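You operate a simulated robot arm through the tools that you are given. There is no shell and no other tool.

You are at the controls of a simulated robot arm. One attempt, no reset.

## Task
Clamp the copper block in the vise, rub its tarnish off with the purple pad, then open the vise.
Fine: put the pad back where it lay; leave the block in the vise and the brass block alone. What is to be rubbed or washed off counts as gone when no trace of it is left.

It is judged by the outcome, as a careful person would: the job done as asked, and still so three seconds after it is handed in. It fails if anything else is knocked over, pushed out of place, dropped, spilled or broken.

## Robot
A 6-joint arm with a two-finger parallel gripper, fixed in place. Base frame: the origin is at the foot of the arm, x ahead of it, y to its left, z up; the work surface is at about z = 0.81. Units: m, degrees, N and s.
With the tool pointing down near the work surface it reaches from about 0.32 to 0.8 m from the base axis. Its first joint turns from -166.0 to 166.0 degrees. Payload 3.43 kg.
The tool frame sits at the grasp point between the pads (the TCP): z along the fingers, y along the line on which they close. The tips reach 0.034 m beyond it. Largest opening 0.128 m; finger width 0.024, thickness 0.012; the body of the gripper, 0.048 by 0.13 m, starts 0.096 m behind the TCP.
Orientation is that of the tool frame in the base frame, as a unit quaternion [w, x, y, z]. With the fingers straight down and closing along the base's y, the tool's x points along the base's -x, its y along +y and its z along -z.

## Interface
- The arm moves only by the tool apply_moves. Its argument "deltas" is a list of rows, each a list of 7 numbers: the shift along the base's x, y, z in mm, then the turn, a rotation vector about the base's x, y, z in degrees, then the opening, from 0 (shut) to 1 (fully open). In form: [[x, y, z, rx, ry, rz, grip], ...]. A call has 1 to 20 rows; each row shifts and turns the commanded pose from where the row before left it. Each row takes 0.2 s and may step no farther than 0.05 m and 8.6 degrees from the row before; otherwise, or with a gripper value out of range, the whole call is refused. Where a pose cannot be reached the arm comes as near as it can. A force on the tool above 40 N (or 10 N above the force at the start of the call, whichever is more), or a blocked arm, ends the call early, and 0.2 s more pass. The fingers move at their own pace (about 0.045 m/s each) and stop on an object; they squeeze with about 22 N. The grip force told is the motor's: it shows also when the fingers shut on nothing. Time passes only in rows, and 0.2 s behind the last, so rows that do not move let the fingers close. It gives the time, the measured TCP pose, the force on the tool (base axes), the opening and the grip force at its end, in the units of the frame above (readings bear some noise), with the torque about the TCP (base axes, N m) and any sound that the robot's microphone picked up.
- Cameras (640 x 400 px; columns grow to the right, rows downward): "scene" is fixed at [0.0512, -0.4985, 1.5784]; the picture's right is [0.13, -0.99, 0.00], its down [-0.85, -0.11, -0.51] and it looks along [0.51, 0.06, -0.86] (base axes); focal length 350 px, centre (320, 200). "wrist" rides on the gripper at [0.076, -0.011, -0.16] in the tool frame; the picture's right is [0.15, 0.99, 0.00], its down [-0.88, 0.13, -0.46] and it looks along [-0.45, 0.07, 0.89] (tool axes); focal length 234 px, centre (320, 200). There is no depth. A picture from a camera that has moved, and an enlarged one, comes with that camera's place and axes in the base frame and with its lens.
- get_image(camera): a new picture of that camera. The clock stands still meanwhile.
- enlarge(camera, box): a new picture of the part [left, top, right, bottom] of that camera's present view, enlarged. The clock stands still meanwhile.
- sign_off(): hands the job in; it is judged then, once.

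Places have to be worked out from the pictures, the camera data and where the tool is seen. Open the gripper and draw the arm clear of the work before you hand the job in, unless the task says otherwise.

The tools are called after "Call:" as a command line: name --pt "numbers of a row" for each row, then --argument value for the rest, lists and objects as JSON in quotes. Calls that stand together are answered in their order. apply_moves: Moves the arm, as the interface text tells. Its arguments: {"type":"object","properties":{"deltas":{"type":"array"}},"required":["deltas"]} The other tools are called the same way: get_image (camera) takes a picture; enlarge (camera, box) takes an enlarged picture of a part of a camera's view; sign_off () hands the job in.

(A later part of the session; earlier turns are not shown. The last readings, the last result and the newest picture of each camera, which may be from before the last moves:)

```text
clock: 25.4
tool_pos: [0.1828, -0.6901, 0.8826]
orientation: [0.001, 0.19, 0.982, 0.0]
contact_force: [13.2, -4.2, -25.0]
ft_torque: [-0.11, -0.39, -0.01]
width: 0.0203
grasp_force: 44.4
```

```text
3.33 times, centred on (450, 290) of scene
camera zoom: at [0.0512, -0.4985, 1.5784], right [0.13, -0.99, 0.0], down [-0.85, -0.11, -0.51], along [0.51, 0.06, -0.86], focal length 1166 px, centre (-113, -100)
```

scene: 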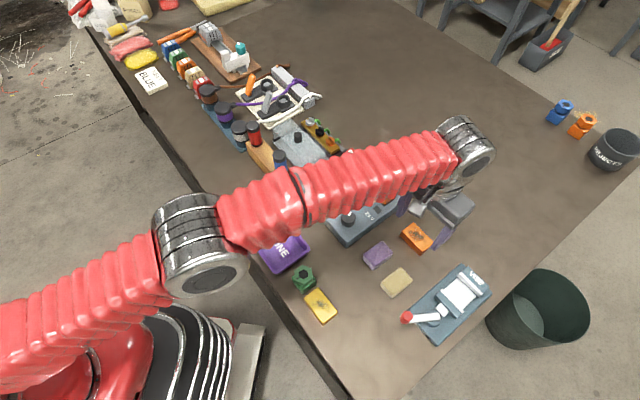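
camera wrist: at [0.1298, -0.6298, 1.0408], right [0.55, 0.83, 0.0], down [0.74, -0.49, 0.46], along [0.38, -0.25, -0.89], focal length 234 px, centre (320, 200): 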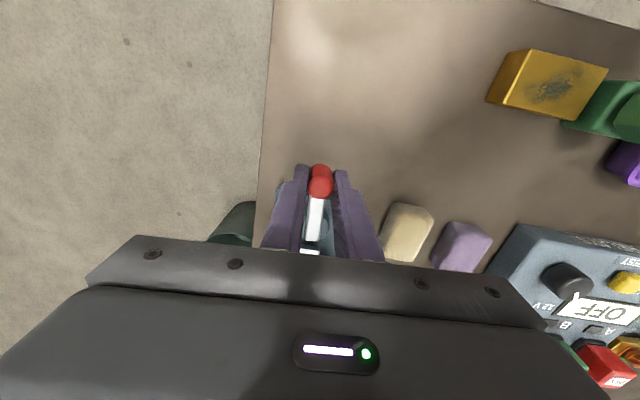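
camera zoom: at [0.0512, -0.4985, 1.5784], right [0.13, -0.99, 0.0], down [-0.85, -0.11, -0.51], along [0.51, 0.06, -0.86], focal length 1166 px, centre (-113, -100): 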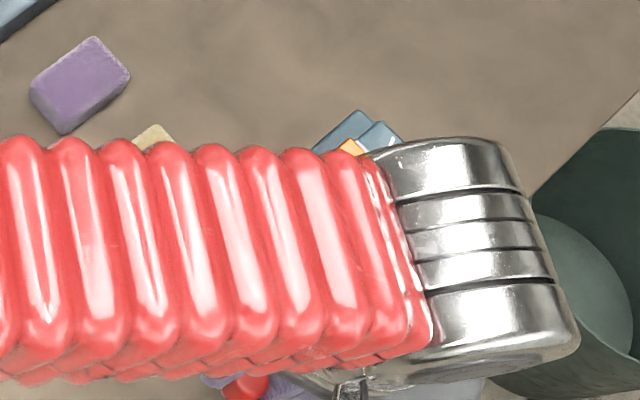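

The lever is at about 159° now, still turning without tangential resistance. I correct the slight height and radius offset and continue 20°.

Call:
apply_moves --pt "1.0 -0.4 -2.0 0 0 0 0.1" --pt "-1.7 -5.1 0 0 0 5 0.1" --pt "-1.2 -5.3 0 0 0 5 0.1" --pt "-0.8 -5.4 0 0 0 5 0.1" --pt "0 0 0 0 0 0 0.1"

Call:
enlarge --camera "wrist" --box '[230, 100, 410, 260]'

Call:
enlarge --camera "scene" --box '[370, 230, 530, 350]'

```text
clock: 26.3
tool_pos: [0.181, -0.6991, 0.8811]
orientation: [0.001, 0.091, 0.996, 0.005]
contact_force: [0.3, 15.6, 6.0]
ft_torque: [-0.25, -0.06, 0.07]
width: 0.0201
grasp_force: 44.9
stopped in row 4: the force on the tool passed its limit at 49 N (the readings are from after the stop); the commanded pose is now the measured one
```

```text
2.50 times, centred on (320, 180) of wrist
camera zoom: at [0.104, -0.698, 1.0408], right [0.03, 1.0, 0.01], down [0.89, -0.04, 0.46], along [0.46, -0.01, -0.89], focal length 585 px, centre (320, 250)
```

zoom: 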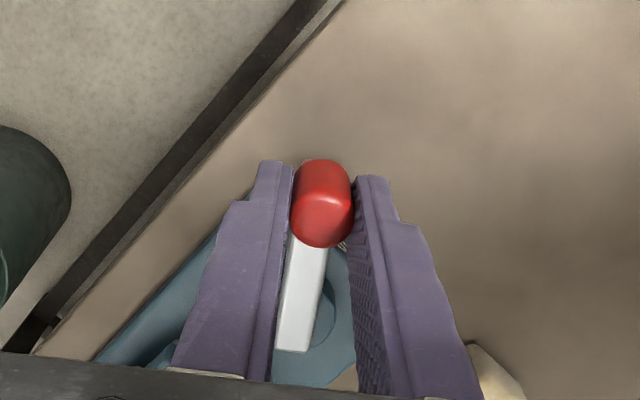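

```text
3.33 times, centred on (450, 290) of scene
camera zoom: at [0.0512, -0.4985, 1.5784], right [0.13, -0.99, 0.0], down [-0.85, -0.11, -0.51], along [0.51, 0.06, -0.86], focal length 1166 px, centre (-113, -100)
```

zoom: 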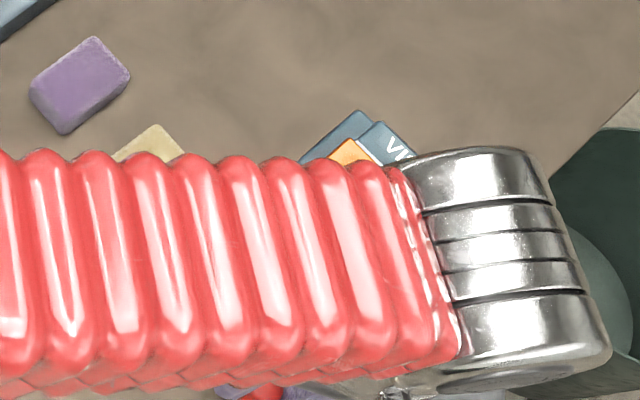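

The lever met firm resistance (49 N) at about 168°, roughly mirror-wise to its start — either the block is clamped or the end stop is reached. I release the knob, rise, and look at the jaws.

Call:
apply_moves --pt "0 0 0 0 0 0 0.3" --pt "0 0 0 0 0 0 0.36" --pt "0 0 0 0 0 0 0.36" --pt "0 0 20 0 0 0 0.36" --pt "0 0 25 0 0 0 0.36" --pt "0 0 25 0 0 0 0.36" --pt "0 0 0 0 0 0 0.36"

Call:
get_image --camera "wrist"

Call:
enlarge --camera "wrist" --box '[220, 120, 440, 280]'

Call:
enlarge --camera "scene" --box '[370, 230, 530, 350]'

```text
clock: 27.9
tool_pos: [0.18, -0.7004, 0.9515]
orientation: [0.001, 0.091, 0.996, 0.004]
contact_force: [-0.3, -0.2, 0.2]
ft_torque: [-0.01, 0.02, 0.0]
width: 0.046
grasp_force: 0.1
```

```text
taken
camera wrist: at [0.1026, -0.6985, 1.1101], right [0.04, 1.0, 0.01], down [0.89, -0.04, 0.46], along [0.46, -0.01, -0.89], focal length 234 px, centre (320, 200)
```

wrist: 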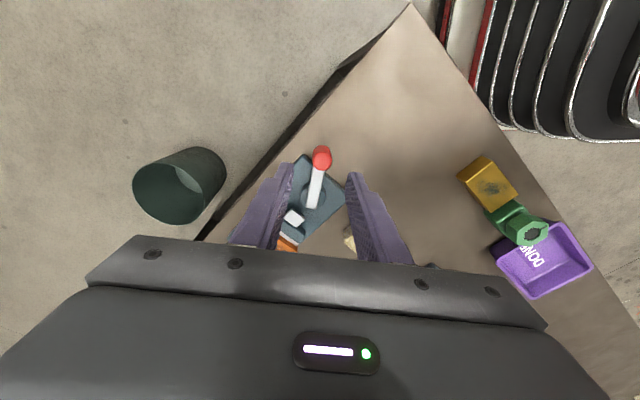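

```text
2.50 times, centred on (330, 200) of wrist
camera zoom: at [0.1026, -0.6985, 1.1101], right [0.04, 1.0, 0.01], down [0.89, -0.04, 0.46], along [0.46, -0.01, -0.89], focal length 585 px, centre (295, 200)
```

zoom: 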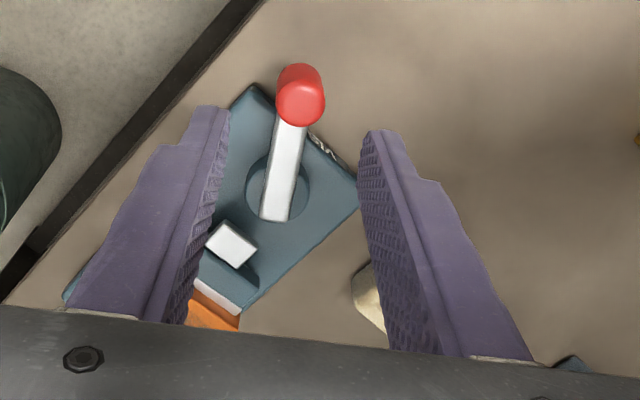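

```text
3.33 times, centred on (450, 290) of scene
camera zoom: at [0.0512, -0.4985, 1.5784], right [0.13, -0.99, 0.0], down [-0.85, -0.11, -0.51], along [0.51, 0.06, -0.86], focal length 1166 px, centre (-113, -100)
```

zoom: 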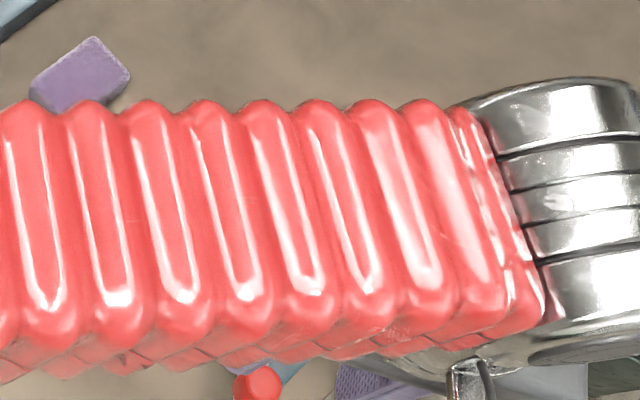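

The moving plate now seems pressed to the block. I return to the earlier viewing pose over the vise to confirm the clamp.

Call:
apply_moves --pt "12.2 -5.5 2 0 0 -7 0.5" --pt "12.2 -5.5 2 0 0 -7 0.6" --pt "12.2 -5.5 2 0 0 -7 0.72" --pt "12.2 -5.5 2 0 0 -7 0.72" --pt "12.2 -5.6 0 0 0 -7 0.72" --pt "0 0 0 0 0 0 0.72"

Call:
enlarge --camera "wrist" --box '[220, 90, 420, 240]'

```text
clock: 29.3
tool_pos: [0.2414, -0.7274, 0.9598]
orientation: [0.001, 0.387, 0.922, 0.004]
contact_force: [-0.5, 0.4, 0.2]
ft_torque: [-0.02, -0.01, -0.03]
width: 0.0922
grasp_force: 0.0
```

```text
2.67 times, centred on (320, 165) of wrist
camera zoom: at [0.1788, -0.6819, 1.1181], right [0.6, 0.8, 0.01], down [0.71, -0.54, 0.46], along [0.37, -0.27, -0.89], focal length 624 px, centre (320, 293)
```

zoom: 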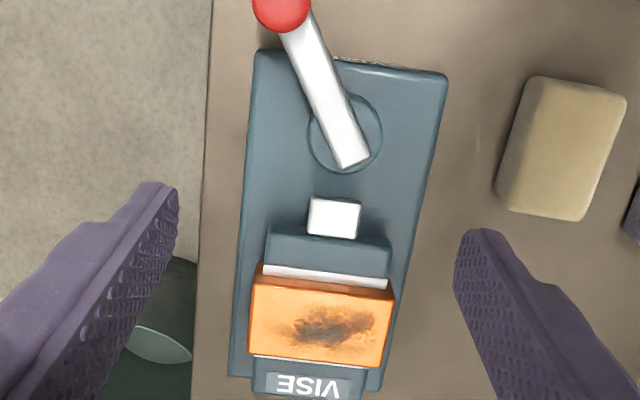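

The block is clamped flush between both plates with the tarnish facing up. Now I go and look at the purple pad to measure it and record its resting place.

Call:
apply_moves --pt "13.7 35.5 0 0 0 0 0.72" --pt "13.7 35.5 0 0 0 0 0.72" --pt "13.7 35.5 0 0 0 0 0.72" --pt "13.7 35.5 0 0 0 0 0.72" --pt "13.7 35.5 0 0 0 0 0.72" --pt "0 0 0 0 0 0 0.72"

Call:
enlarge --camera "wrist" --box '[240, 100, 400, 240]'

Call:
enlarge --camera "scene" --box '[340, 220, 520, 350]'

```text
clock: 30.7
tool_pos: [0.313, -0.5506, 0.9607]
orientation: [0.002, 0.386, 0.923, 0.003]
contact_force: [-1.1, -0.4, 0.1]
ft_torque: [0.02, -0.02, 0.02]
width: 0.0922
grasp_force: 0.0
```

```text
2.86 times, centred on (320, 170) of wrist
camera zoom: at [0.2504, -0.5049, 1.1195], right [0.6, 0.8, 0.01], down [0.71, -0.54, 0.46], along [0.37, -0.27, -0.89], focal length 669 px, centre (320, 286)
```

zoom: 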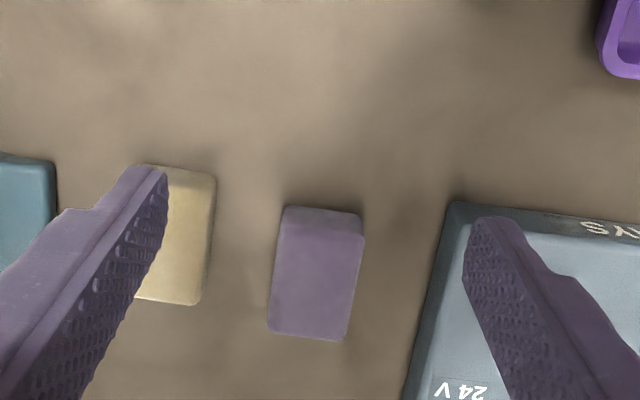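

```text
3.08 times, centred on (430, 285) of scene
camera zoom: at [0.0512, -0.4985, 1.5784], right [0.13, -0.99, 0.0], down [-0.85, -0.11, -0.51], along [0.51, 0.06, -0.86], focal length 1076 px, centre (-18, -62)
```

zoom: 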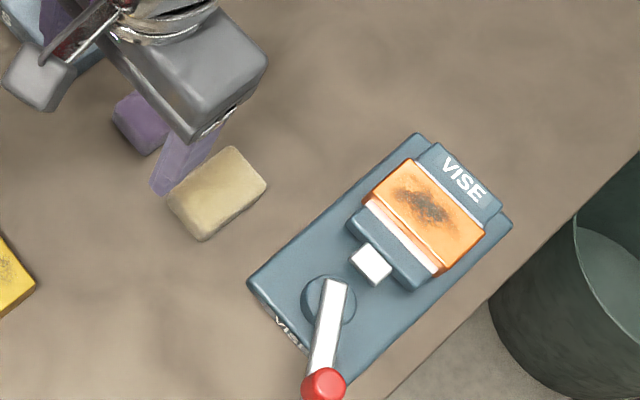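

The scene view confirms the block is clamped. The purple pad is about 40 × 56 × 26 mm, centred at (0.368, -0.594) with its width along the tool's closing axis; cream pad and relay box leave room for a 58 mm opening. I tilt the tool 22° outward and go above the pad.

Call:
apply_moves --pt "16.0 -12.0 0 -5.22 -5.15 0 0.6" --pt "16.0 -12.0 0 -5.22 -5.15 0 0.5" --pt "16.1 -12.1 0 -5.22 -5.15 0 0.455" --pt "0 0 -25 0 0 0 0.455" --pt "0 0 -15 0 0 0 0.455" --pt "0 0 0 0 0 0 0.455"

Call:
get_image --camera "wrist"

Call:
enlarge --camera "wrist" --box '[230, 80, 410, 220]'

```text
clock: 32.1
tool_pos: [0.3592, -0.5875, 0.9189]
orientation: [0.177, 0.378, 0.906, -0.071]
contact_force: [0.3, -0.3, -0.7]
ft_torque: [-0.01, 0.01, -0.03]
width: 0.0583
grasp_force: 0.1
```

```text
taken
camera wrist: at [0.2586, -0.5031, 1.0377], right [0.61, 0.79, -0.05], down [0.54, -0.37, 0.75], along [0.58, -0.48, -0.66], focal length 234 px, centre (320, 200)
```

wrist: 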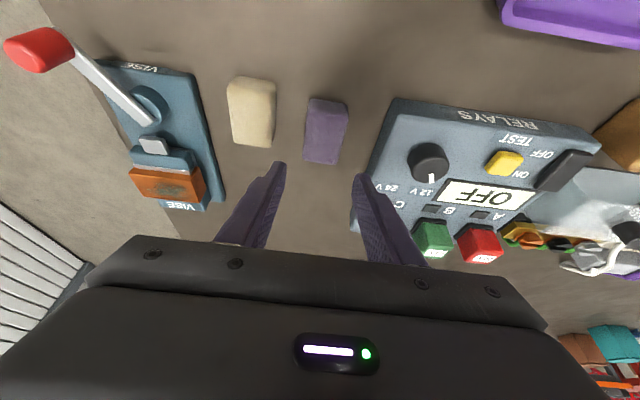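

```text
2.86 times, centred on (320, 150) of wrist
camera zoom: at [0.2586, -0.5031, 1.0377], right [0.61, 0.79, -0.05], down [0.54, -0.37, 0.75], along [0.58, -0.48, -0.66], focal length 669 px, centre (320, 343)
```

zoom: 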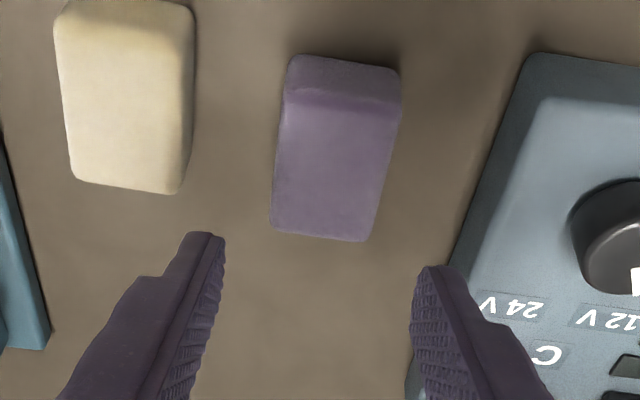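

Pad centre refines to (0.367, -0.593). I shift about 1.5 mm and lower so that about 9 mm of the pad stays below the tips.

Call:
apply_moves --pt "1.0 1.3 -20 0 0 0 0.455" --pt "0 0 -22 0 0 0 0.455" --pt "0 0 -21 0 0 0 0.455" --pt "0 0 0 0 0 0 0.455"

Call:
enlarge --camera "wrist" --box '[230, 80, 410, 220]'

```text
clock: 33.1
tool_pos: [0.3594, -0.5848, 0.8559]
orientation: [0.177, 0.378, 0.906, -0.07]
contact_force: [-0.3, 0.7, -0.7]
ft_torque: [-0.01, -0.01, 0.0]
width: 0.0582
grasp_force: 0.0
```

```text
2.86 times, centred on (320, 150) of wrist
camera zoom: at [0.2577, -0.5016, 0.9752], right [0.61, 0.79, -0.05], down [0.54, -0.37, 0.75], along [0.58, -0.48, -0.66], focal length 669 px, centre (320, 343)
```

zoom: 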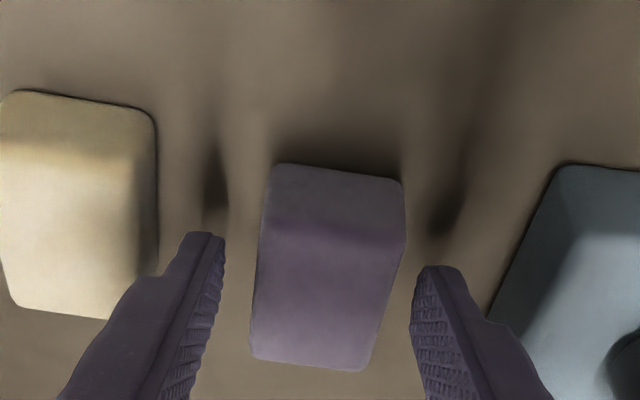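

The pad sits about 2 mm toward the right finger; I shift 1.5 mm that way and close on it.

Call:
apply_moves --pt "1.1 1.1 0 0 0 0 0.455" --pt "0 0 0 0 0 0 0.3" --pt "0 0 0 0 0 0 0.2" --pt "0 0 0 0 0 0 0.2" --pt "0 0 0 0 0 0 0.2"

Call:
enlarge --camera "wrist" --box '[230, 80, 410, 220]'

```text
clock: 34.3
tool_pos: [0.3594, -0.5844, 0.8564]
orientation: [0.177, 0.378, 0.906, -0.07]
contact_force: [0.0, 0.3, 0.8]
ft_torque: [0.0, 0.01, 0.07]
width: 0.0391
grasp_force: 22.0
```

```text
2.86 times, centred on (320, 150) of wrist
camera zoom: at [0.2589, -0.5004, 0.9756], right [0.61, 0.79, -0.05], down [0.54, -0.37, 0.75], along [0.58, -0.48, -0.66], focal length 669 px, centre (320, 343)
```

zoom: 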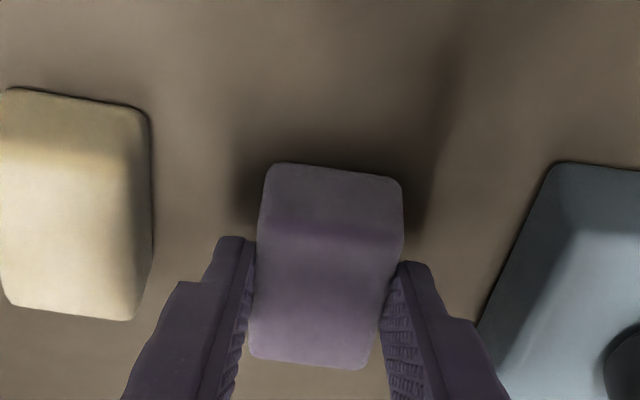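

Pad held at 39 mm width. I lift it 84 mm and carry it over the clamped block.

Call:
apply_moves --pt "0 0 14 0 0 0 0.2" --pt "0 0 20 0 0 0 0.2" --pt "0 0 25 0 0 0 0.2" --pt "0 0 25 0 0 0 0.2" --pt "-11 -30 0 0 0 0 0.2" --pt "-11 -30 0 0 0 0 0.2" --pt "-11 -30 0 0 0 0 0.2" --pt "-11 -30 0 0 0 0 0.2" --pt "-11 -30 0 0 0 0 0.2" --pt "-10 -30 0 0 0 0 0.2" --pt "0 0 0 0 0 0 0.2"

Call:
get_image --camera "wrist"

Call:
enlarge --camera "scene" --box '[370, 220, 530, 350]'

Call:
enlarge --camera "wrist" --box '[230, 80, 410, 220]'

```text
clock: 36.7
tool_pos: [0.294, -0.7632, 0.9433]
orientation: [0.177, 0.378, 0.906, -0.071]
contact_force: [-0.5, 0.2, 0.5]
ft_torque: [0.02, 0.0, -0.03]
width: 0.0391
grasp_force: 22.0
```

```text
taken
camera wrist: at [0.1941, -0.6801, 1.0616], right [0.61, 0.79, -0.05], down [0.54, -0.37, 0.75], along [0.58, -0.48, -0.66], focal length 234 px, centre (320, 200)
```

wrist: 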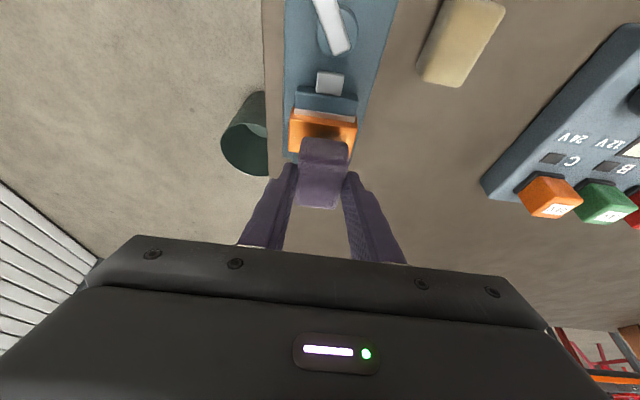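

```text
3.08 times, centred on (450, 285) of scene
camera zoom: at [0.0512, -0.4985, 1.5784], right [0.13, -0.99, 0.0], down [-0.85, -0.11, -0.51], along [0.51, 0.06, -0.86], focal length 1076 px, centre (-80, -62)
```

zoom: 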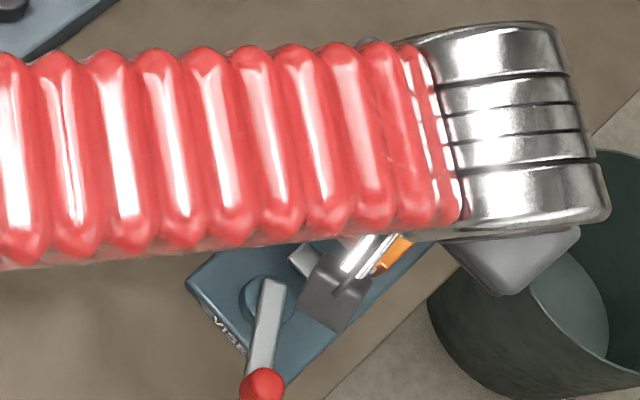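

```text
2.86 times, centred on (320, 150) of wrist
camera zoom: at [0.1941, -0.6801, 1.0616], right [0.61, 0.79, -0.05], down [0.54, -0.37, 0.75], along [0.58, -0.48, -0.66], focal length 669 px, centre (320, 343)
```

zoom: 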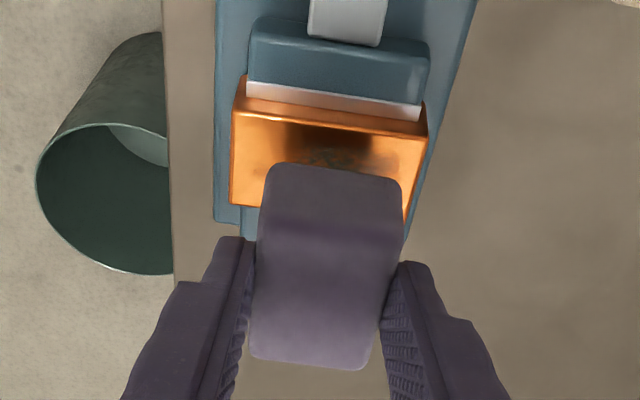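

The pad hangs above the block, well centred over the tarnish. I lower it to just above contact and then in small steps until a light pressing force shows.

Call:
apply_moves --pt "0 0 -15 0 0 0 0.2" --pt "0 0 -13 0 0 0 0.2" --pt "0 0 0 0 0 0 0.2"

Call:
apply_moves --pt "0 0 -2 0 0 0 0.2" --pt "0 0 -2 0 0 0 0.2" --pt "0 0 0 0 0 0 0.2"

```text
clock: 37.5
tool_pos: [0.2956, -0.7639, 0.9139]
orientation: [0.178, 0.378, 0.906, -0.07]
contact_force: [0.1, 0.3, -0.1]
ft_torque: [-0.01, 0.01, 0.02]
width: 0.039
grasp_force: 22.0
```

```text
clock: 38.3
tool_pos: [0.2942, -0.7627, 0.909]
orientation: [0.177, 0.378, 0.906, -0.07]
contact_force: [-0.5, -1.1, -0.4]
ft_torque: [0.0, -0.02, -0.02]
width: 0.0388
grasp_force: 21.8
```

No contact at z = 0.909; I go down in 1 mm steps.

Call:
apply_moves --pt "0 0 -1 0 0 0 0.2" --pt "0 0 -1 0 0 0 0.2" --pt "0 0 0 0 0 0 0.2"

Call:
apply_moves --pt "0 0 -1 0 0 0 0.2" --pt "0 0 0 0 0 0 0.2"

```text
clock: 39.1
tool_pos: [0.2966, -0.7641, 0.9068]
orientation: [0.177, 0.378, 0.906, -0.071]
contact_force: [-0.2, -0.3, 1.0]
ft_torque: [0.04, 0.03, 0.0]
width: 0.0392
grasp_force: 21.6
```

```text
clock: 39.7
tool_pos: [0.2949, -0.7641, 0.9053]
orientation: [0.179, 0.378, 0.906, -0.071]
contact_force: [-1.2, -0.2, 7.6]
ft_torque: [-0.09, 0.1, -0.06]
width: 0.0392
grasp_force: 21.8
```

Contact made: 7.6 N at z = 0.905. I rub back and forth ±12 mm along the block's length, then check the force.

Call:
apply_moves --pt "4.3 4.2 0 0 0 0 0.2" --pt "4.3 4.2 0 0 0 0 0.2" --pt "-4.3 -4.2 0 0 0 0 0.2" --pt "-4.3 -4.2 0 0 0 0 0.2" --pt "-4.3 -4.2 0 0 0 0 0.2" --pt "-4.3 -4.2 0 0 0 0 0.2" --pt "4.3 4.2 0 0 0 0 0.2" --pt "4.3 4.2 0 0 0 0 0.2" --pt "4.3 4.2 0 0 0 0 0.2" --pt "4.3 4.2 0 0 0 0 0.2" --pt "-4.3 -4.2 0 0 0 0 0.2" --pt "-4.3 -4.2 0 0 0 0 0.2" --pt "0 0 0 0 0 0 0.2"

Call:
enlarge --camera "wrist" --box '[230, 80, 410, 220]'

```text
clock: 42.5
tool_pos: [0.2965, -0.7634, 0.9048]
orientation: [0.179, 0.378, 0.905, -0.071]
contact_force: [8.1, 6.1, 18.4]
ft_torque: [-0.02, -0.36, 0.09]
width: 0.0391
grasp_force: 22.8
```

```text
2.86 times, centred on (320, 150) of wrist
camera zoom: at [0.1954, -0.6803, 1.0241], right [0.61, 0.79, -0.05], down [0.54, -0.37, 0.75], along [0.58, -0.48, -0.65], focal length 669 px, centre (320, 343)
```

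zoom: 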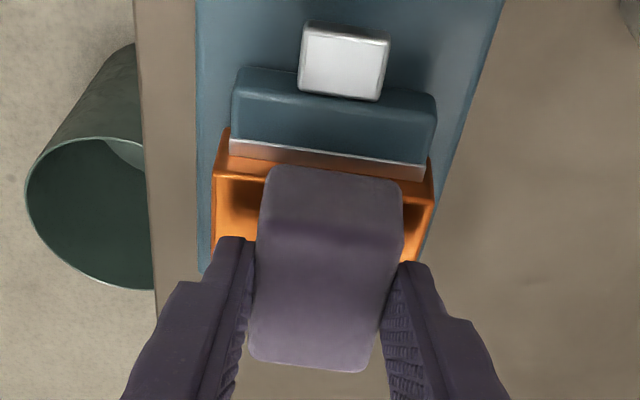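

Rubbing works with 18 N normal force and the block holding still. I do more, slightly longer strokes with small shifts across.

Call:
apply_moves --pt "7.4 3.2 0 0 0 0 0.2" --pt "5.3 5.3 0 0 0 0 0.2" --pt "-5.3 -5.3 0 0 0 0 0.2" --pt "-5.3 -5.3 0 0 0 0 0.2" --pt "-5.3 -5.3 0 0 0 0 0.2" --pt "-5.3 -5.3 0 0 0 0 0.2" --pt "1.1 9.5 0 0 0 0 0.2" --pt "5.3 5.3 0 0 0 0 0.2" --pt "5.3 5.3 0 0 0 0 0.2" --pt "5.3 5.3 0 0 0 0 0.2" --pt "-5.3 -5.3 0 0 0 0 0.2" --pt "-5.3 -5.3 0 0 0 0 0.2" --pt "-5.3 -5.3 0 0 0 0 0.2" --pt "-5.3 -5.3 0 0 0 0 0.2" --pt "5.3 5.3 0 0 0 0 0.2" --pt "7.4 3.2 0 0 0 0 0.2" --pt "0 0 0 0 0 0 0.2"

```text
clock: 46.1
tool_pos: [0.2968, -0.7654, 0.9055]
orientation: [0.177, 0.378, 0.906, -0.07]
contact_force: [-0.5, 0.8, -0.4]
ft_torque: [0.01, -0.04, 0.01]
width: 0.0387
grasp_force: 22.0
```

The contact force has dropped to zero, so the pad may have slid a bit in the grip. I raise and back off to look.

Call:
apply_moves --pt "0 0 20 0 0 0 0.2" --pt "-10 10 15 0 0 0 0.2" --pt "-15 15 5 0 0 0 0.2" --pt "-15 15 0 0 0 0 0.2" --pt "0 0 0 0 0 0 0.2"

Call:
get_image --camera "wrist"

Call:
enlarge --camera "wrist" --box '[230, 80, 410, 220]'

Call:
enlarge --camera "scene" --box '[370, 220, 530, 350]'

```text
clock: 47.3
tool_pos: [0.2558, -0.7264, 0.9458]
orientation: [0.177, 0.378, 0.906, -0.071]
contact_force: [-0.7, -0.7, -0.8]
ft_torque: [0.06, 0.0, 0.02]
width: 0.0388
grasp_force: 21.7
```

```text
taken
camera wrist: at [0.1542, -0.6419, 1.0644], right [0.61, 0.79, -0.05], down [0.54, -0.37, 0.75], along [0.58, -0.48, -0.66], focal length 234 px, centre (320, 200)
```

wrist: 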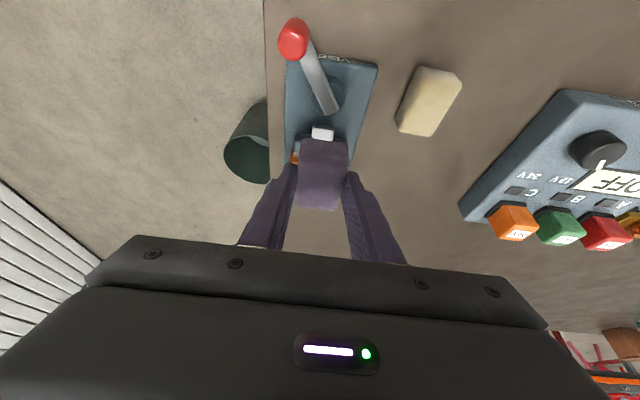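

```text
2.86 times, centred on (320, 150) of wrist
camera zoom: at [0.1542, -0.6419, 1.0644], right [0.61, 0.79, -0.05], down [0.54, -0.37, 0.75], along [0.58, -0.48, -0.66], focal length 669 px, centre (320, 343)
```

zoom: 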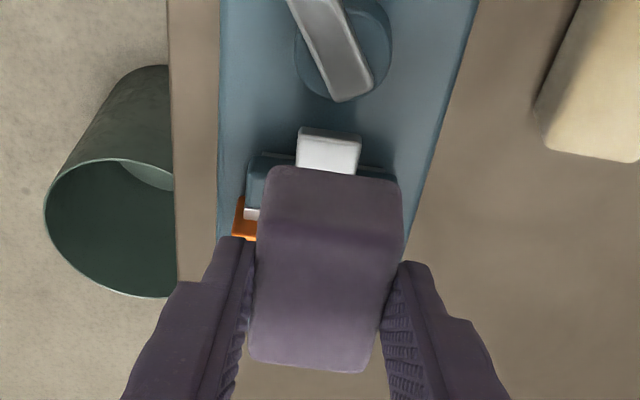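

```text
3.08 times, centred on (450, 285) of scene
camera zoom: at [0.0512, -0.4985, 1.5784], right [0.13, -0.99, 0.0], down [-0.85, -0.11, -0.51], along [0.51, 0.06, -0.86], focal length 1076 px, centre (-80, -62)
```

zoom: 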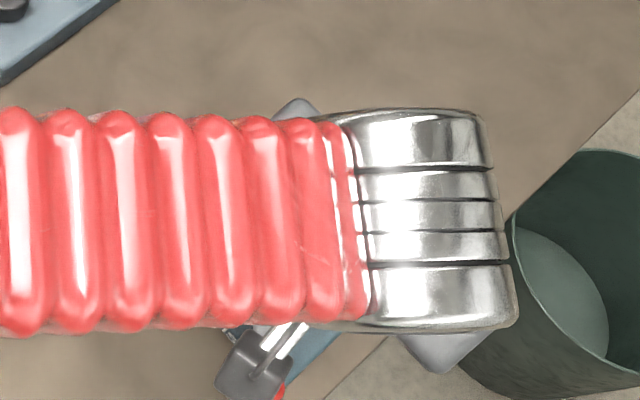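

The pad hides the block here, so I swing toward the pad's home, which clears both cameras' view of the block.

Call:
apply_moves --pt "16 31.5 0 0 0 0 0.2" --pt "16 31.5 0 0 0 0 0.2" --pt "16 31.5 0 0 0 0 0.2" --pt "16 31.5 0 0 0 0 0.2" --pt "0 0 0 0 0 0 0.2"

Call:
enlarge --camera "scene" --box '[400, 240, 500, 320]'

Call:
get_image --camera "wrist"

```text
clock: 48.5
tool_pos: [0.3198, -0.6, 0.9476]
orientation: [0.178, 0.379, 0.905, -0.07]
contact_force: [-0.5, -0.2, -0.2]
ft_torque: [-0.01, 0.0, 0.01]
width: 0.0391
grasp_force: 22.5
```

```text
5.00 times, centred on (450, 280) of scene
camera zoom: at [0.0512, -0.4985, 1.5784], right [0.13, -0.99, 0.0], down [-0.85, -0.11, -0.51], along [0.51, 0.06, -0.86], focal length 1748 px, centre (-330, -200)
```

zoom: 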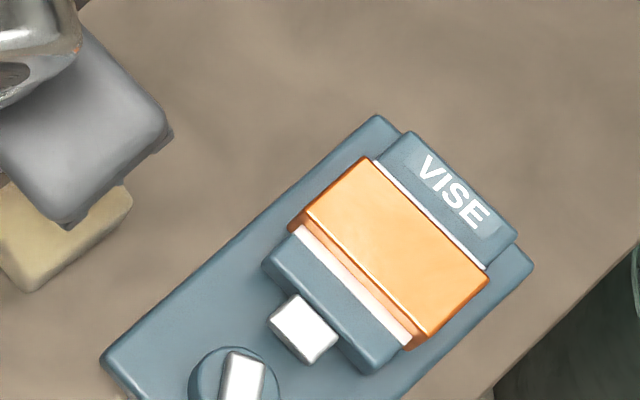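

```text
taken
camera wrist: at [0.2186, -0.5161, 1.0666], right [0.61, 0.79, -0.05], down [0.54, -0.37, 0.75], along [0.58, -0.48, -0.66], focal length 234 px, centre (320, 200)
```

wrist: 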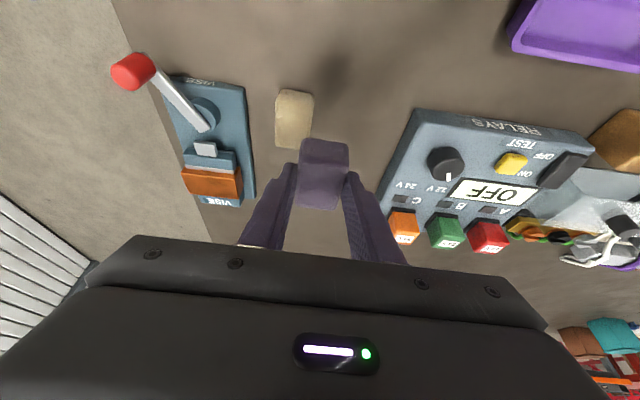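

The copper top looks clean; I enlarge further to make sure no trace is left.

Call:
enlarge --camera "scene" --box '[440, 265, 490, 305]'

Call:
enlarge --camera "wrist" --box '[160, 130, 260, 220]'

```text
10.00 times, centred on (465, 285) of scene
camera zoom: at [0.0512, -0.4985, 1.5784], right [0.13, -0.99, 0.0], down [-0.85, -0.11, -0.51], along [0.51, 0.06, -0.86], focal length 3497 px, centre (-1130, -650)
```

zoom: 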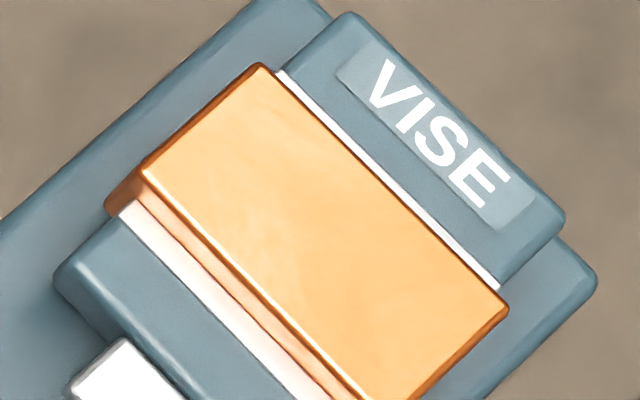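

```text
4.44 times, centred on (210, 175) of wrist
camera zoom: at [0.2186, -0.5161, 1.0666], right [0.61, 0.79, -0.05], down [0.54, -0.37, 0.75], along [0.58, -0.48, -0.66], focal length 1041 px, centre (809, 311)
```

zoom: 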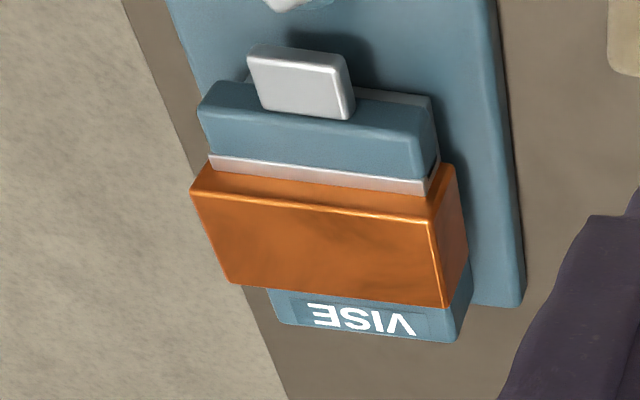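

The scene view shows clean copper, but the wrist view has faint mottling that could be reflection or residue. To be safe I return for another pass with controlled pressure.

Call:
apply_moves --pt "-16 -31.5 0 0 0 0 0.2" --pt "-16 -31.5 0 0 0 0 0.2" --pt "-16 -31.5 0 0 0 0 0.2" --pt "-16 -31.5 0 0 0 0 0.2" --pt "15 -15 0 0 0 0 0.2" --pt "15 -15 0 0 0 0 0.2" --pt "10 -10 -15 0 0 0 0.2" --pt "0 0 -20 0 0 0 0.2" --pt "0 0 -3 0 0 0 0.2" --pt "0 0 0 0 0 0 0.2"

Call:
apply_moves --pt "0 0 -1.5 0 0 0 0.2" --pt "0 0 -1.5 0 0 0 0.2" --pt "0 0 0 0 0 0 0.2"

```text
clock: 50.7
tool_pos: [0.2958, -0.7637, 0.9071]
orientation: [0.177, 0.378, 0.906, -0.071]
contact_force: [-0.3, -0.1, -0.2]
ft_torque: [0.01, -0.03, 0.01]
width: 0.0389
grasp_force: 21.9
```

```text
clock: 51.5
tool_pos: [0.2965, -0.7653, 0.9063]
orientation: [0.179, 0.378, 0.906, -0.07]
contact_force: [0.4, 1.8, 4.0]
ft_torque: [-0.01, 0.04, -0.02]
width: 0.0391
grasp_force: 21.7
```

Contact again (4 N). I press 1 mm more and make strokes of ±15 mm, checking force after each set.

Call:
apply_moves --pt "0 0 -1 0 0 0 0.2" --pt "5.3 5.3 0 0 0 0 0.2" --pt "5.3 5.3 0 0 0 0 0.2" --pt "-5.3 -5.3 0 0 0 0 0.2" --pt "-5.3 -5.3 0 0 0 0 0.2" --pt "-5.3 -5.3 0 0 0 0 0.2" --pt "-5.3 -5.3 0 0 0 0 0.2" --pt "5.3 5.3 0 0 0 0 0.2" --pt "5.3 5.3 0 0 0 0 0.2"

Call:
apply_moves --pt "3.5 -3.5 0 0 0 0 0.2" --pt "5.3 5.3 0 0 0 0 0.2" --pt "5.3 5.3 0 0 0 0 0.2" --pt "-5.3 -5.3 0 0 0 0 0.2" --pt "-5.3 -5.3 0 0 0 0 0.2" --pt "-5.3 -5.3 0 0 0 0 0.2" --pt "-5.3 -5.3 0 0 0 0 0.2" --pt "5.3 5.3 0 0 0 0 0.2" --pt "5.3 5.3 0 0 0 0 0.2"

```text
clock: 53.5
tool_pos: [0.294, -0.7639, 0.904]
orientation: [0.179, 0.378, 0.906, -0.071]
contact_force: [-4.9, -3.3, 12.2]
ft_torque: [-0.31, 0.13, -0.03]
width: 0.0391
grasp_force: 21.5
```

```text
clock: 55.5
tool_pos: [0.299, -0.7677, 0.9031]
orientation: [0.177, 0.378, 0.906, -0.07]
contact_force: [-3.8, -2.6, 10.7]
ft_torque: [-0.28, 0.06, -0.04]
width: 0.0392
grasp_force: 22.0
```

Steady 11–12 N. One more set shifted toward the moving jaw side, plus longer reach toward both ends.

Call:
apply_moves --pt "-3.5 3.5 0 0 0 0 0.2" --pt "-3.5 3.5 0 0 0 0 0.2" --pt "5.3 5.3 0 0 0 0 0.2" --pt "5.3 5.3 0 0 0 0 0.2" --pt "2.8 2.8 0 0 0 0 0.2" --pt "-5.3 -5.3 0 0 0 0 0.2" --pt "-5.3 -5.3 0 0 0 0 0.2" --pt "-5.3 -5.3 0 0 0 0 0.2" --pt "-5.3 -5.3 0 0 0 0 0.2" --pt "-5.6 -5.6 0 0 0 0 0.2" --pt "5.3 5.3 0 0 0 0 0.2" --pt "5.3 5.3 0 0 0 0 0.2" --pt "2.8 2.8 0 0 0 0 0.2" --pt "3.5 -3.5 0 0 0 0 0.2"

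Call:
apply_moves --pt "0 0 20 0 0 0 0.2" --pt "-10 10 16 0 0 0 0.2" --pt "-10 10 8 0 0 0 0.2" --pt "16 31.5 0 0 0 0 0.2" --pt "16 31.5 0 0 0 0 0.2" --pt "16 31.5 0 0 0 0 0.2" --pt "10 31.5 0 0 0 0 0.2" --pt "0 0 0 0 0 0 0.2"

Call:
enlarge --camera "scene" --box '[430, 260, 490, 310]'

Call:
get_image --camera "wrist"

```text
clock: 58.5
tool_pos: [0.2953, -0.7631, 0.9052]
orientation: [0.178, 0.377, 0.906, -0.07]
contact_force: [-2.4, 2.7, 6.0]
ft_torque: [-0.02, 0.08, -0.06]
width: 0.039
grasp_force: 21.9
```

```text
clock: 60.3
tool_pos: [0.3342, -0.6183, 0.9458]
orientation: [0.177, 0.378, 0.906, -0.07]
contact_force: [-0.7, -0.4, 0.1]
ft_torque: [0.01, 0.0, 0.01]
width: 0.0393
grasp_force: 22.2
```

```text
8.00 times, centred on (460, 285) of scene
camera zoom: at [0.0512, -0.4985, 1.5784], right [0.13, -0.99, 0.0], down [-0.85, -0.11, -0.51], along [0.51, 0.06, -0.86], focal length 2797 px, centre (-800, -480)
```

zoom: 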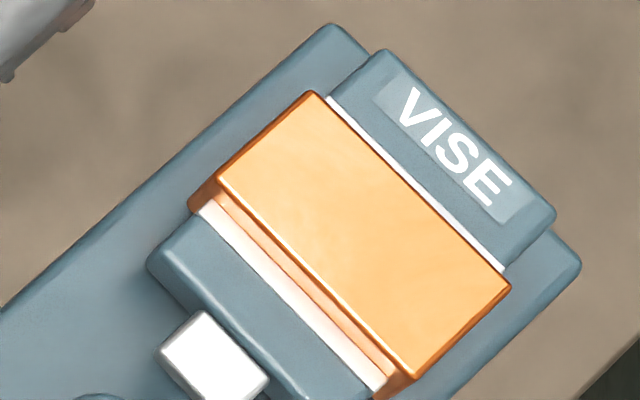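

```text
taken
camera wrist: at [0.2331, -0.5342, 1.0649], right [0.61, 0.79, -0.05], down [0.54, -0.37, 0.75], along [0.58, -0.48, -0.66], focal length 234 px, centre (320, 200)
```

wrist: 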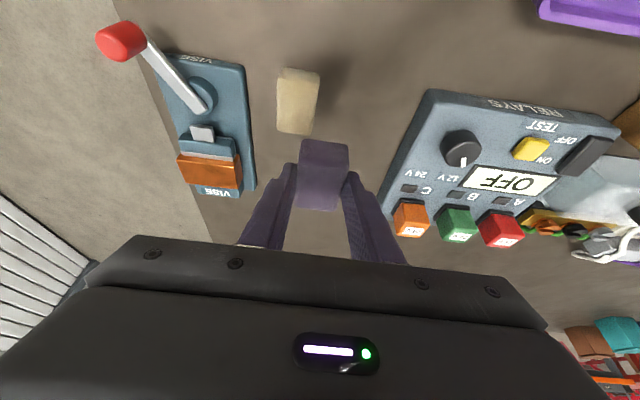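

The copper is clean with no remaining stain (the faint mottling is unchanged, so it is the metal's own look). I now bring the pad back over its resting spot and lower it to just above the table.

Call:
apply_moves --pt "13.5 17 0 0 0 0 0.2" --pt "13.5 17 0 0 0 0 0.2" --pt "0 0 -25 0 0 0 0.2" --pt "0 0 -25 0 0 0 0.2" --pt "0 0 -22 0 0 0 0.2" --pt "0 0 -14 0 0 0 0.2" --pt "0 0 0 0 0 0 0.2"

Call:
enlarge --camera "wrist" --box '[230, 80, 410, 220]'

```text
clock: 61.9
tool_pos: [0.3599, -0.5843, 0.86]
orientation: [0.177, 0.378, 0.906, -0.071]
contact_force: [0.3, -0.3, -0.2]
ft_torque: [0.01, 0.03, -0.02]
width: 0.0392
grasp_force: 21.8
```

```text
2.86 times, centred on (320, 150) of wrist
camera zoom: at [0.2594, -0.5003, 0.979], right [0.61, 0.79, -0.05], down [0.54, -0.37, 0.75], along [0.58, -0.48, -0.66], focal length 669 px, centre (320, 343)
```

zoom: 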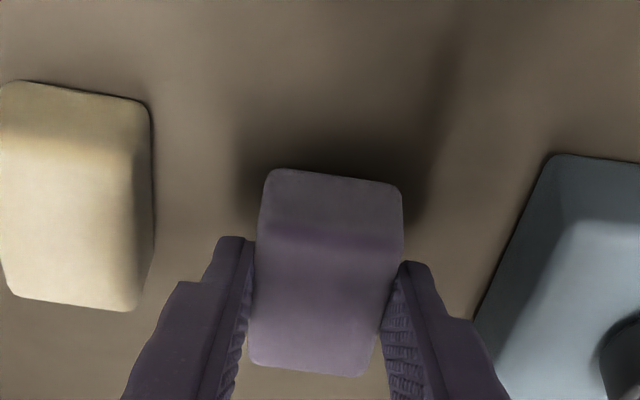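

The pad is about 4–5 mm above its spot. I lower in 1.5 mm steps until the table takes it.

Call:
apply_moves --pt "0 0 -1.5 0 0 0 0.2" --pt "0 0 -1.5 0 0 0 0.2" --pt "0 0 -1.5 0 0 0 0.2" --pt "0 0 0 0 0 0 0.2"

Call:
apply_moves --pt "0 0 -1 0 0 0 0.2" --pt "0 0 0 0 0 0 0.2"

```text
clock: 62.9
tool_pos: [0.3614, -0.5849, 0.8558]
orientation: [0.178, 0.378, 0.906, -0.07]
contact_force: [0.8, -0.3, -0.3]
ft_torque: [0.01, 0.03, -0.02]
width: 0.0391
grasp_force: 21.6
```

```text
clock: 63.5
tool_pos: [0.3613, -0.5838, 0.8552]
orientation: [0.177, 0.379, 0.906, -0.07]
contact_force: [0.6, -0.4, 0.0]
ft_torque: [0.03, 0.0, 0.02]
width: 0.0391
grasp_force: 21.9
```

No contact force yet, so I go down another millimetre or two.

Call:
apply_moves --pt "0 0 -1 0 0 0 0.2" --pt "0 0 0 0 0 0 0.2"

Call:
apply_moves --pt "0 0 -0.8 0 0 0 0.2" --pt "0 0 0 0 0 0 0.2"

```text
clock: 64.1
tool_pos: [0.3604, -0.5845, 0.8548]
orientation: [0.177, 0.378, 0.906, -0.071]
contact_force: [0.3, 0.3, 0.2]
ft_torque: [0.0, -0.01, 0.02]
width: 0.0388
grasp_force: 22.4
```

```text
clock: 64.7
tool_pos: [0.3613, -0.5846, 0.8541]
orientation: [0.177, 0.378, 0.906, -0.07]
contact_force: [0.2, 0.7, 0.0]
ft_torque: [-0.01, 0.0, 0.0]
width: 0.039
grasp_force: 22.3
```

Still free; I continue in sub-millimetre steps.

Call:
apply_moves --pt "0 0 -0.8 0 0 0 0.2" --pt "0 0 0 0 0 0 0.2"

Call:
apply_moves --pt "0 0 -0.8 0 0 0 0.2" --pt "0 0 0 0 0 0 0.2"

Call:
enlarge --camera "wrist" --box '[230, 80, 410, 220]'

```text
clock: 65.3
tool_pos: [0.361, -0.5831, 0.853]
orientation: [0.178, 0.378, 0.906, -0.07]
contact_force: [-0.3, -1.0, 1.9]
ft_torque: [-0.11, -0.02, 0.02]
width: 0.0392
grasp_force: 22.3
```

```text
clock: 65.9
tool_pos: [0.3599, -0.5841, 0.8543]
orientation: [0.178, 0.378, 0.905, -0.071]
contact_force: [0.8, 3.1, 12.0]
ft_torque: [-0.08, 0.04, 0.01]
width: 0.039
grasp_force: 22.4
```

```text
2.86 times, centred on (320, 150) of wrist
camera zoom: at [0.2598, -0.5001, 0.9726], right [0.61, 0.79, -0.05], down [0.54, -0.37, 0.75], along [0.58, -0.48, -0.65], focal length 669 px, centre (320, 343)
```

zoom: 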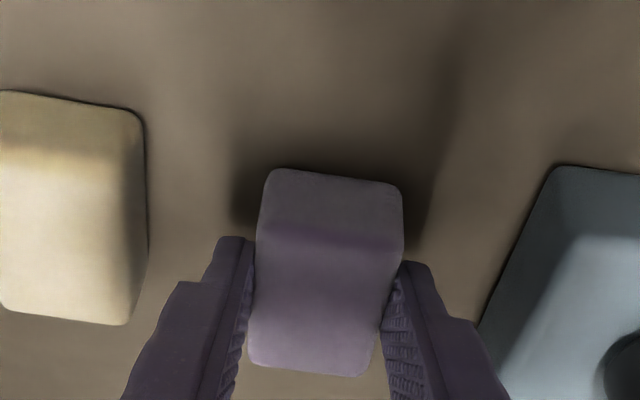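

The pad is on the table (12 N). I relieve 1 mm, open to 58 mm and let it settle, then rise.

Call:
apply_moves --pt "0 0 1 0 0 0 0.2" --pt "0 0 0 0 0 0 0.4" --pt "0 0 0 0 0 0 0.455" --pt "0 0 0 0 0 0 0.455"

Call:
apply_moves --pt "0 0 15 0 0 0 0.455" --pt "0 0 20 0 0 0 0.455" --pt "0 0 28 0 0 0 0.455" --pt "0 0 0 0 0 0 0.455"

Call:
enlarge --camera "wrist" --box '[230, 80, 410, 220]'

```text
clock: 66.9
tool_pos: [0.3612, -0.5843, 0.8531]
orientation: [0.177, 0.378, 0.906, -0.071]
contact_force: [-0.3, 0.1, 0.5]
ft_torque: [-0.01, -0.04, -0.03]
width: 0.0586
grasp_force: 0.0
```

```text
clock: 67.9
tool_pos: [0.3611, -0.5829, 0.9171]
orientation: [0.177, 0.379, 0.906, -0.07]
contact_force: [0.0, -0.1, 0.2]
ft_torque: [0.01, -0.02, -0.03]
width: 0.0578
grasp_force: 0.1
```

```text
2.86 times, centred on (320, 150) of wrist
camera zoom: at [0.2602, -0.4997, 1.0359], right [0.61, 0.79, -0.05], down [0.54, -0.37, 0.75], along [0.58, -0.48, -0.66], focal length 669 px, centre (320, 343)
```

zoom: 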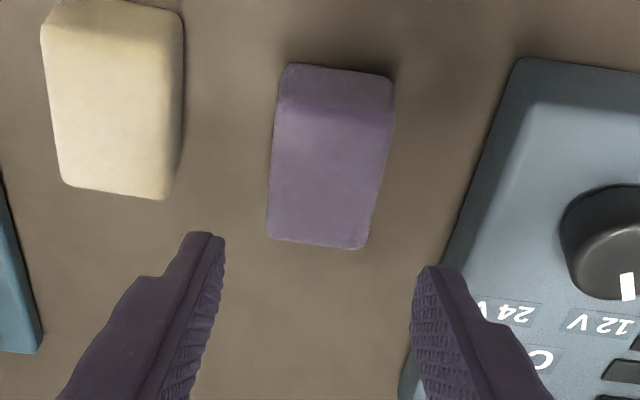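

The pad is back in its place. Now I return to the lever knob near (0.181, -0.699): untilt, turn the fingers across the lever, and hover above it.

Call:
apply_moves --pt "0 0 30 0 0 0 0.455" --pt "-25.7 -16.6 0 5.22 5.15 0 0.4" --pt "-25.7 -16.6 0 5.22 5.15 0 0.36" --pt "-25.7 -16.6 0 5.22 5.15 0 0.36" --pt "-25.7 -16.6 0 0 0 8.3 0.36" --pt "-25.7 -16.6 0 0 0 8.3 0.36" --pt "-25.7 -16.6 0 0 0 8.3 0.36" --pt "-25.8 -16.5 0 0 0 8.3 0.36" --pt "0 0 0 0 0 0 0.36"

Call:
enlarge --camera "wrist" --box '[230, 100, 410, 260]'

Call:
get_image --camera "scene"

```text
clock: 69.9
tool_pos: [0.179, -0.6995, 0.9461]
orientation: [0.001, 0.106, 0.994, 0.003]
contact_force: [-0.6, -0.5, -0.5]
ft_torque: [0.0, -0.04, -0.03]
width: 0.0464
grasp_force: 0.1
```

```text
2.50 times, centred on (320, 180) of wrist
camera zoom: at [0.1023, -0.6964, 1.1061], right [0.06, 1.0, 0.01], down [0.89, -0.06, 0.46], along [0.46, -0.02, -0.89], focal length 585 px, centre (320, 250)
```

zoom: 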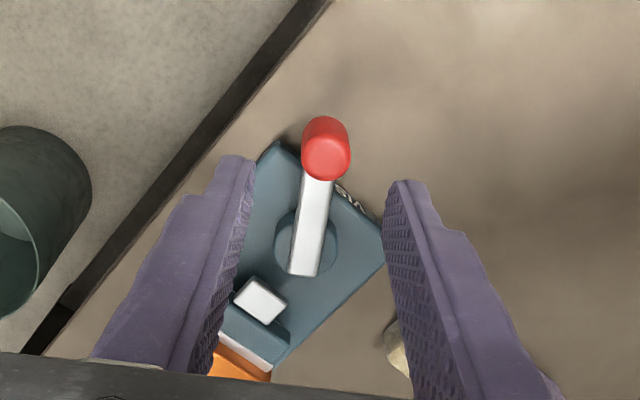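

```text
taken
```

scene: 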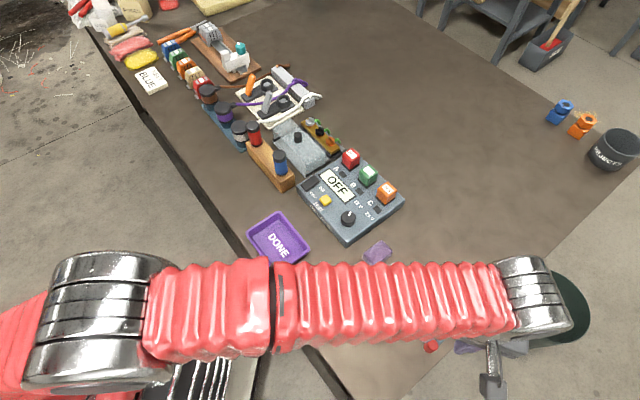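

The knob is at about (0.182, -0.697). I correct by a couple of millimetres, lower onto it and close.

Call:
apply_moves --pt "2.6 2.2 -15 0 0 0 0.36" --pt "0 0 -25 0 0 0 0.36" --pt "0 0 -25 0 0 0 0.36" --pt "0 0 0 0 0 0 0.36"

Call:
enlarge --camera "wrist" --box '[230, 100, 410, 260]'

```text
clock: 70.9
tool_pos: [0.1831, -0.6971, 0.8811]
orientation: [0.0, 0.107, 0.994, 0.004]
contact_force: [0.0, 0.2, 0.2]
ft_torque: [-0.04, 0.01, -0.01]
width: 0.0459
grasp_force: 0.0
```

```text
2.50 times, centred on (320, 180) of wrist
camera zoom: at [0.1056, -0.6933, 1.0396], right [0.07, 1.0, 0.01], down [0.89, -0.06, 0.46], along [0.46, -0.02, -0.89], focal length 585 px, centre (320, 250)
```

zoom: 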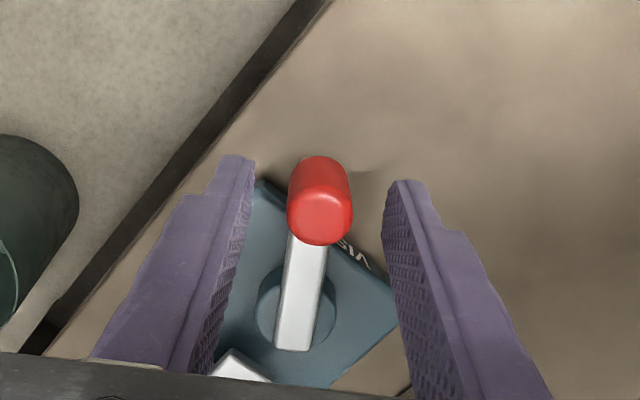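

Well centred. I close on the knob.

Call:
apply_moves --pt "0 0 0 0 0 0 0.2" --pt "0 0 0 0 0 0 0.12" --pt "0 0 0 0 0 0 0.12" --pt "0 0 0 0 0 0 0.12"

```text
clock: 71.9
tool_pos: [0.1821, -0.6969, 0.8816]
orientation: [0.001, 0.106, 0.994, 0.004]
contact_force: [-1.0, -0.6, -1.0]
ft_torque: [-0.45, 0.15, 0.06]
width: 0.0204
grasp_force: 44.8
```

Gripped with hardly any side load. I turn the lever clockwise (opening) 20° along the arc.

Call:
apply_moves --pt "1.5 5.1 0 0 0 -5 0.12" --pt "2.0 5.0 0 0 0 -5 0.12" --pt "2.4 4.8 0 0 0 -5 0.12" --pt "2.8 4.6 0 0 0 -5 0.12" --pt "0 0 0 0 0 0 0.12"

Call:
enlarge --camera "wrist" --box '[230, 100, 410, 260]'

```text
clock: 73.1
tool_pos: [0.1909, -0.6799, 0.8802]
orientation: [0.001, 0.278, 0.961, 0.005]
contact_force: [-4.5, 1.6, -14.4]
ft_torque: [-0.43, 0.47, -0.11]
width: 0.0201
grasp_force: 45.5
```

```text
2.50 times, centred on (320, 180) of wrist
camera zoom: at [0.1198, -0.649, 1.0399], right [0.4, 0.91, 0.01], down [0.81, -0.36, 0.46], along [0.42, -0.18, -0.89], focal length 585 px, centre (320, 250)
```

zoom: 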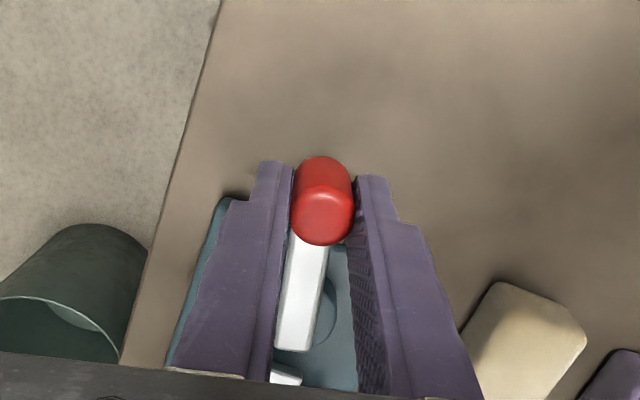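

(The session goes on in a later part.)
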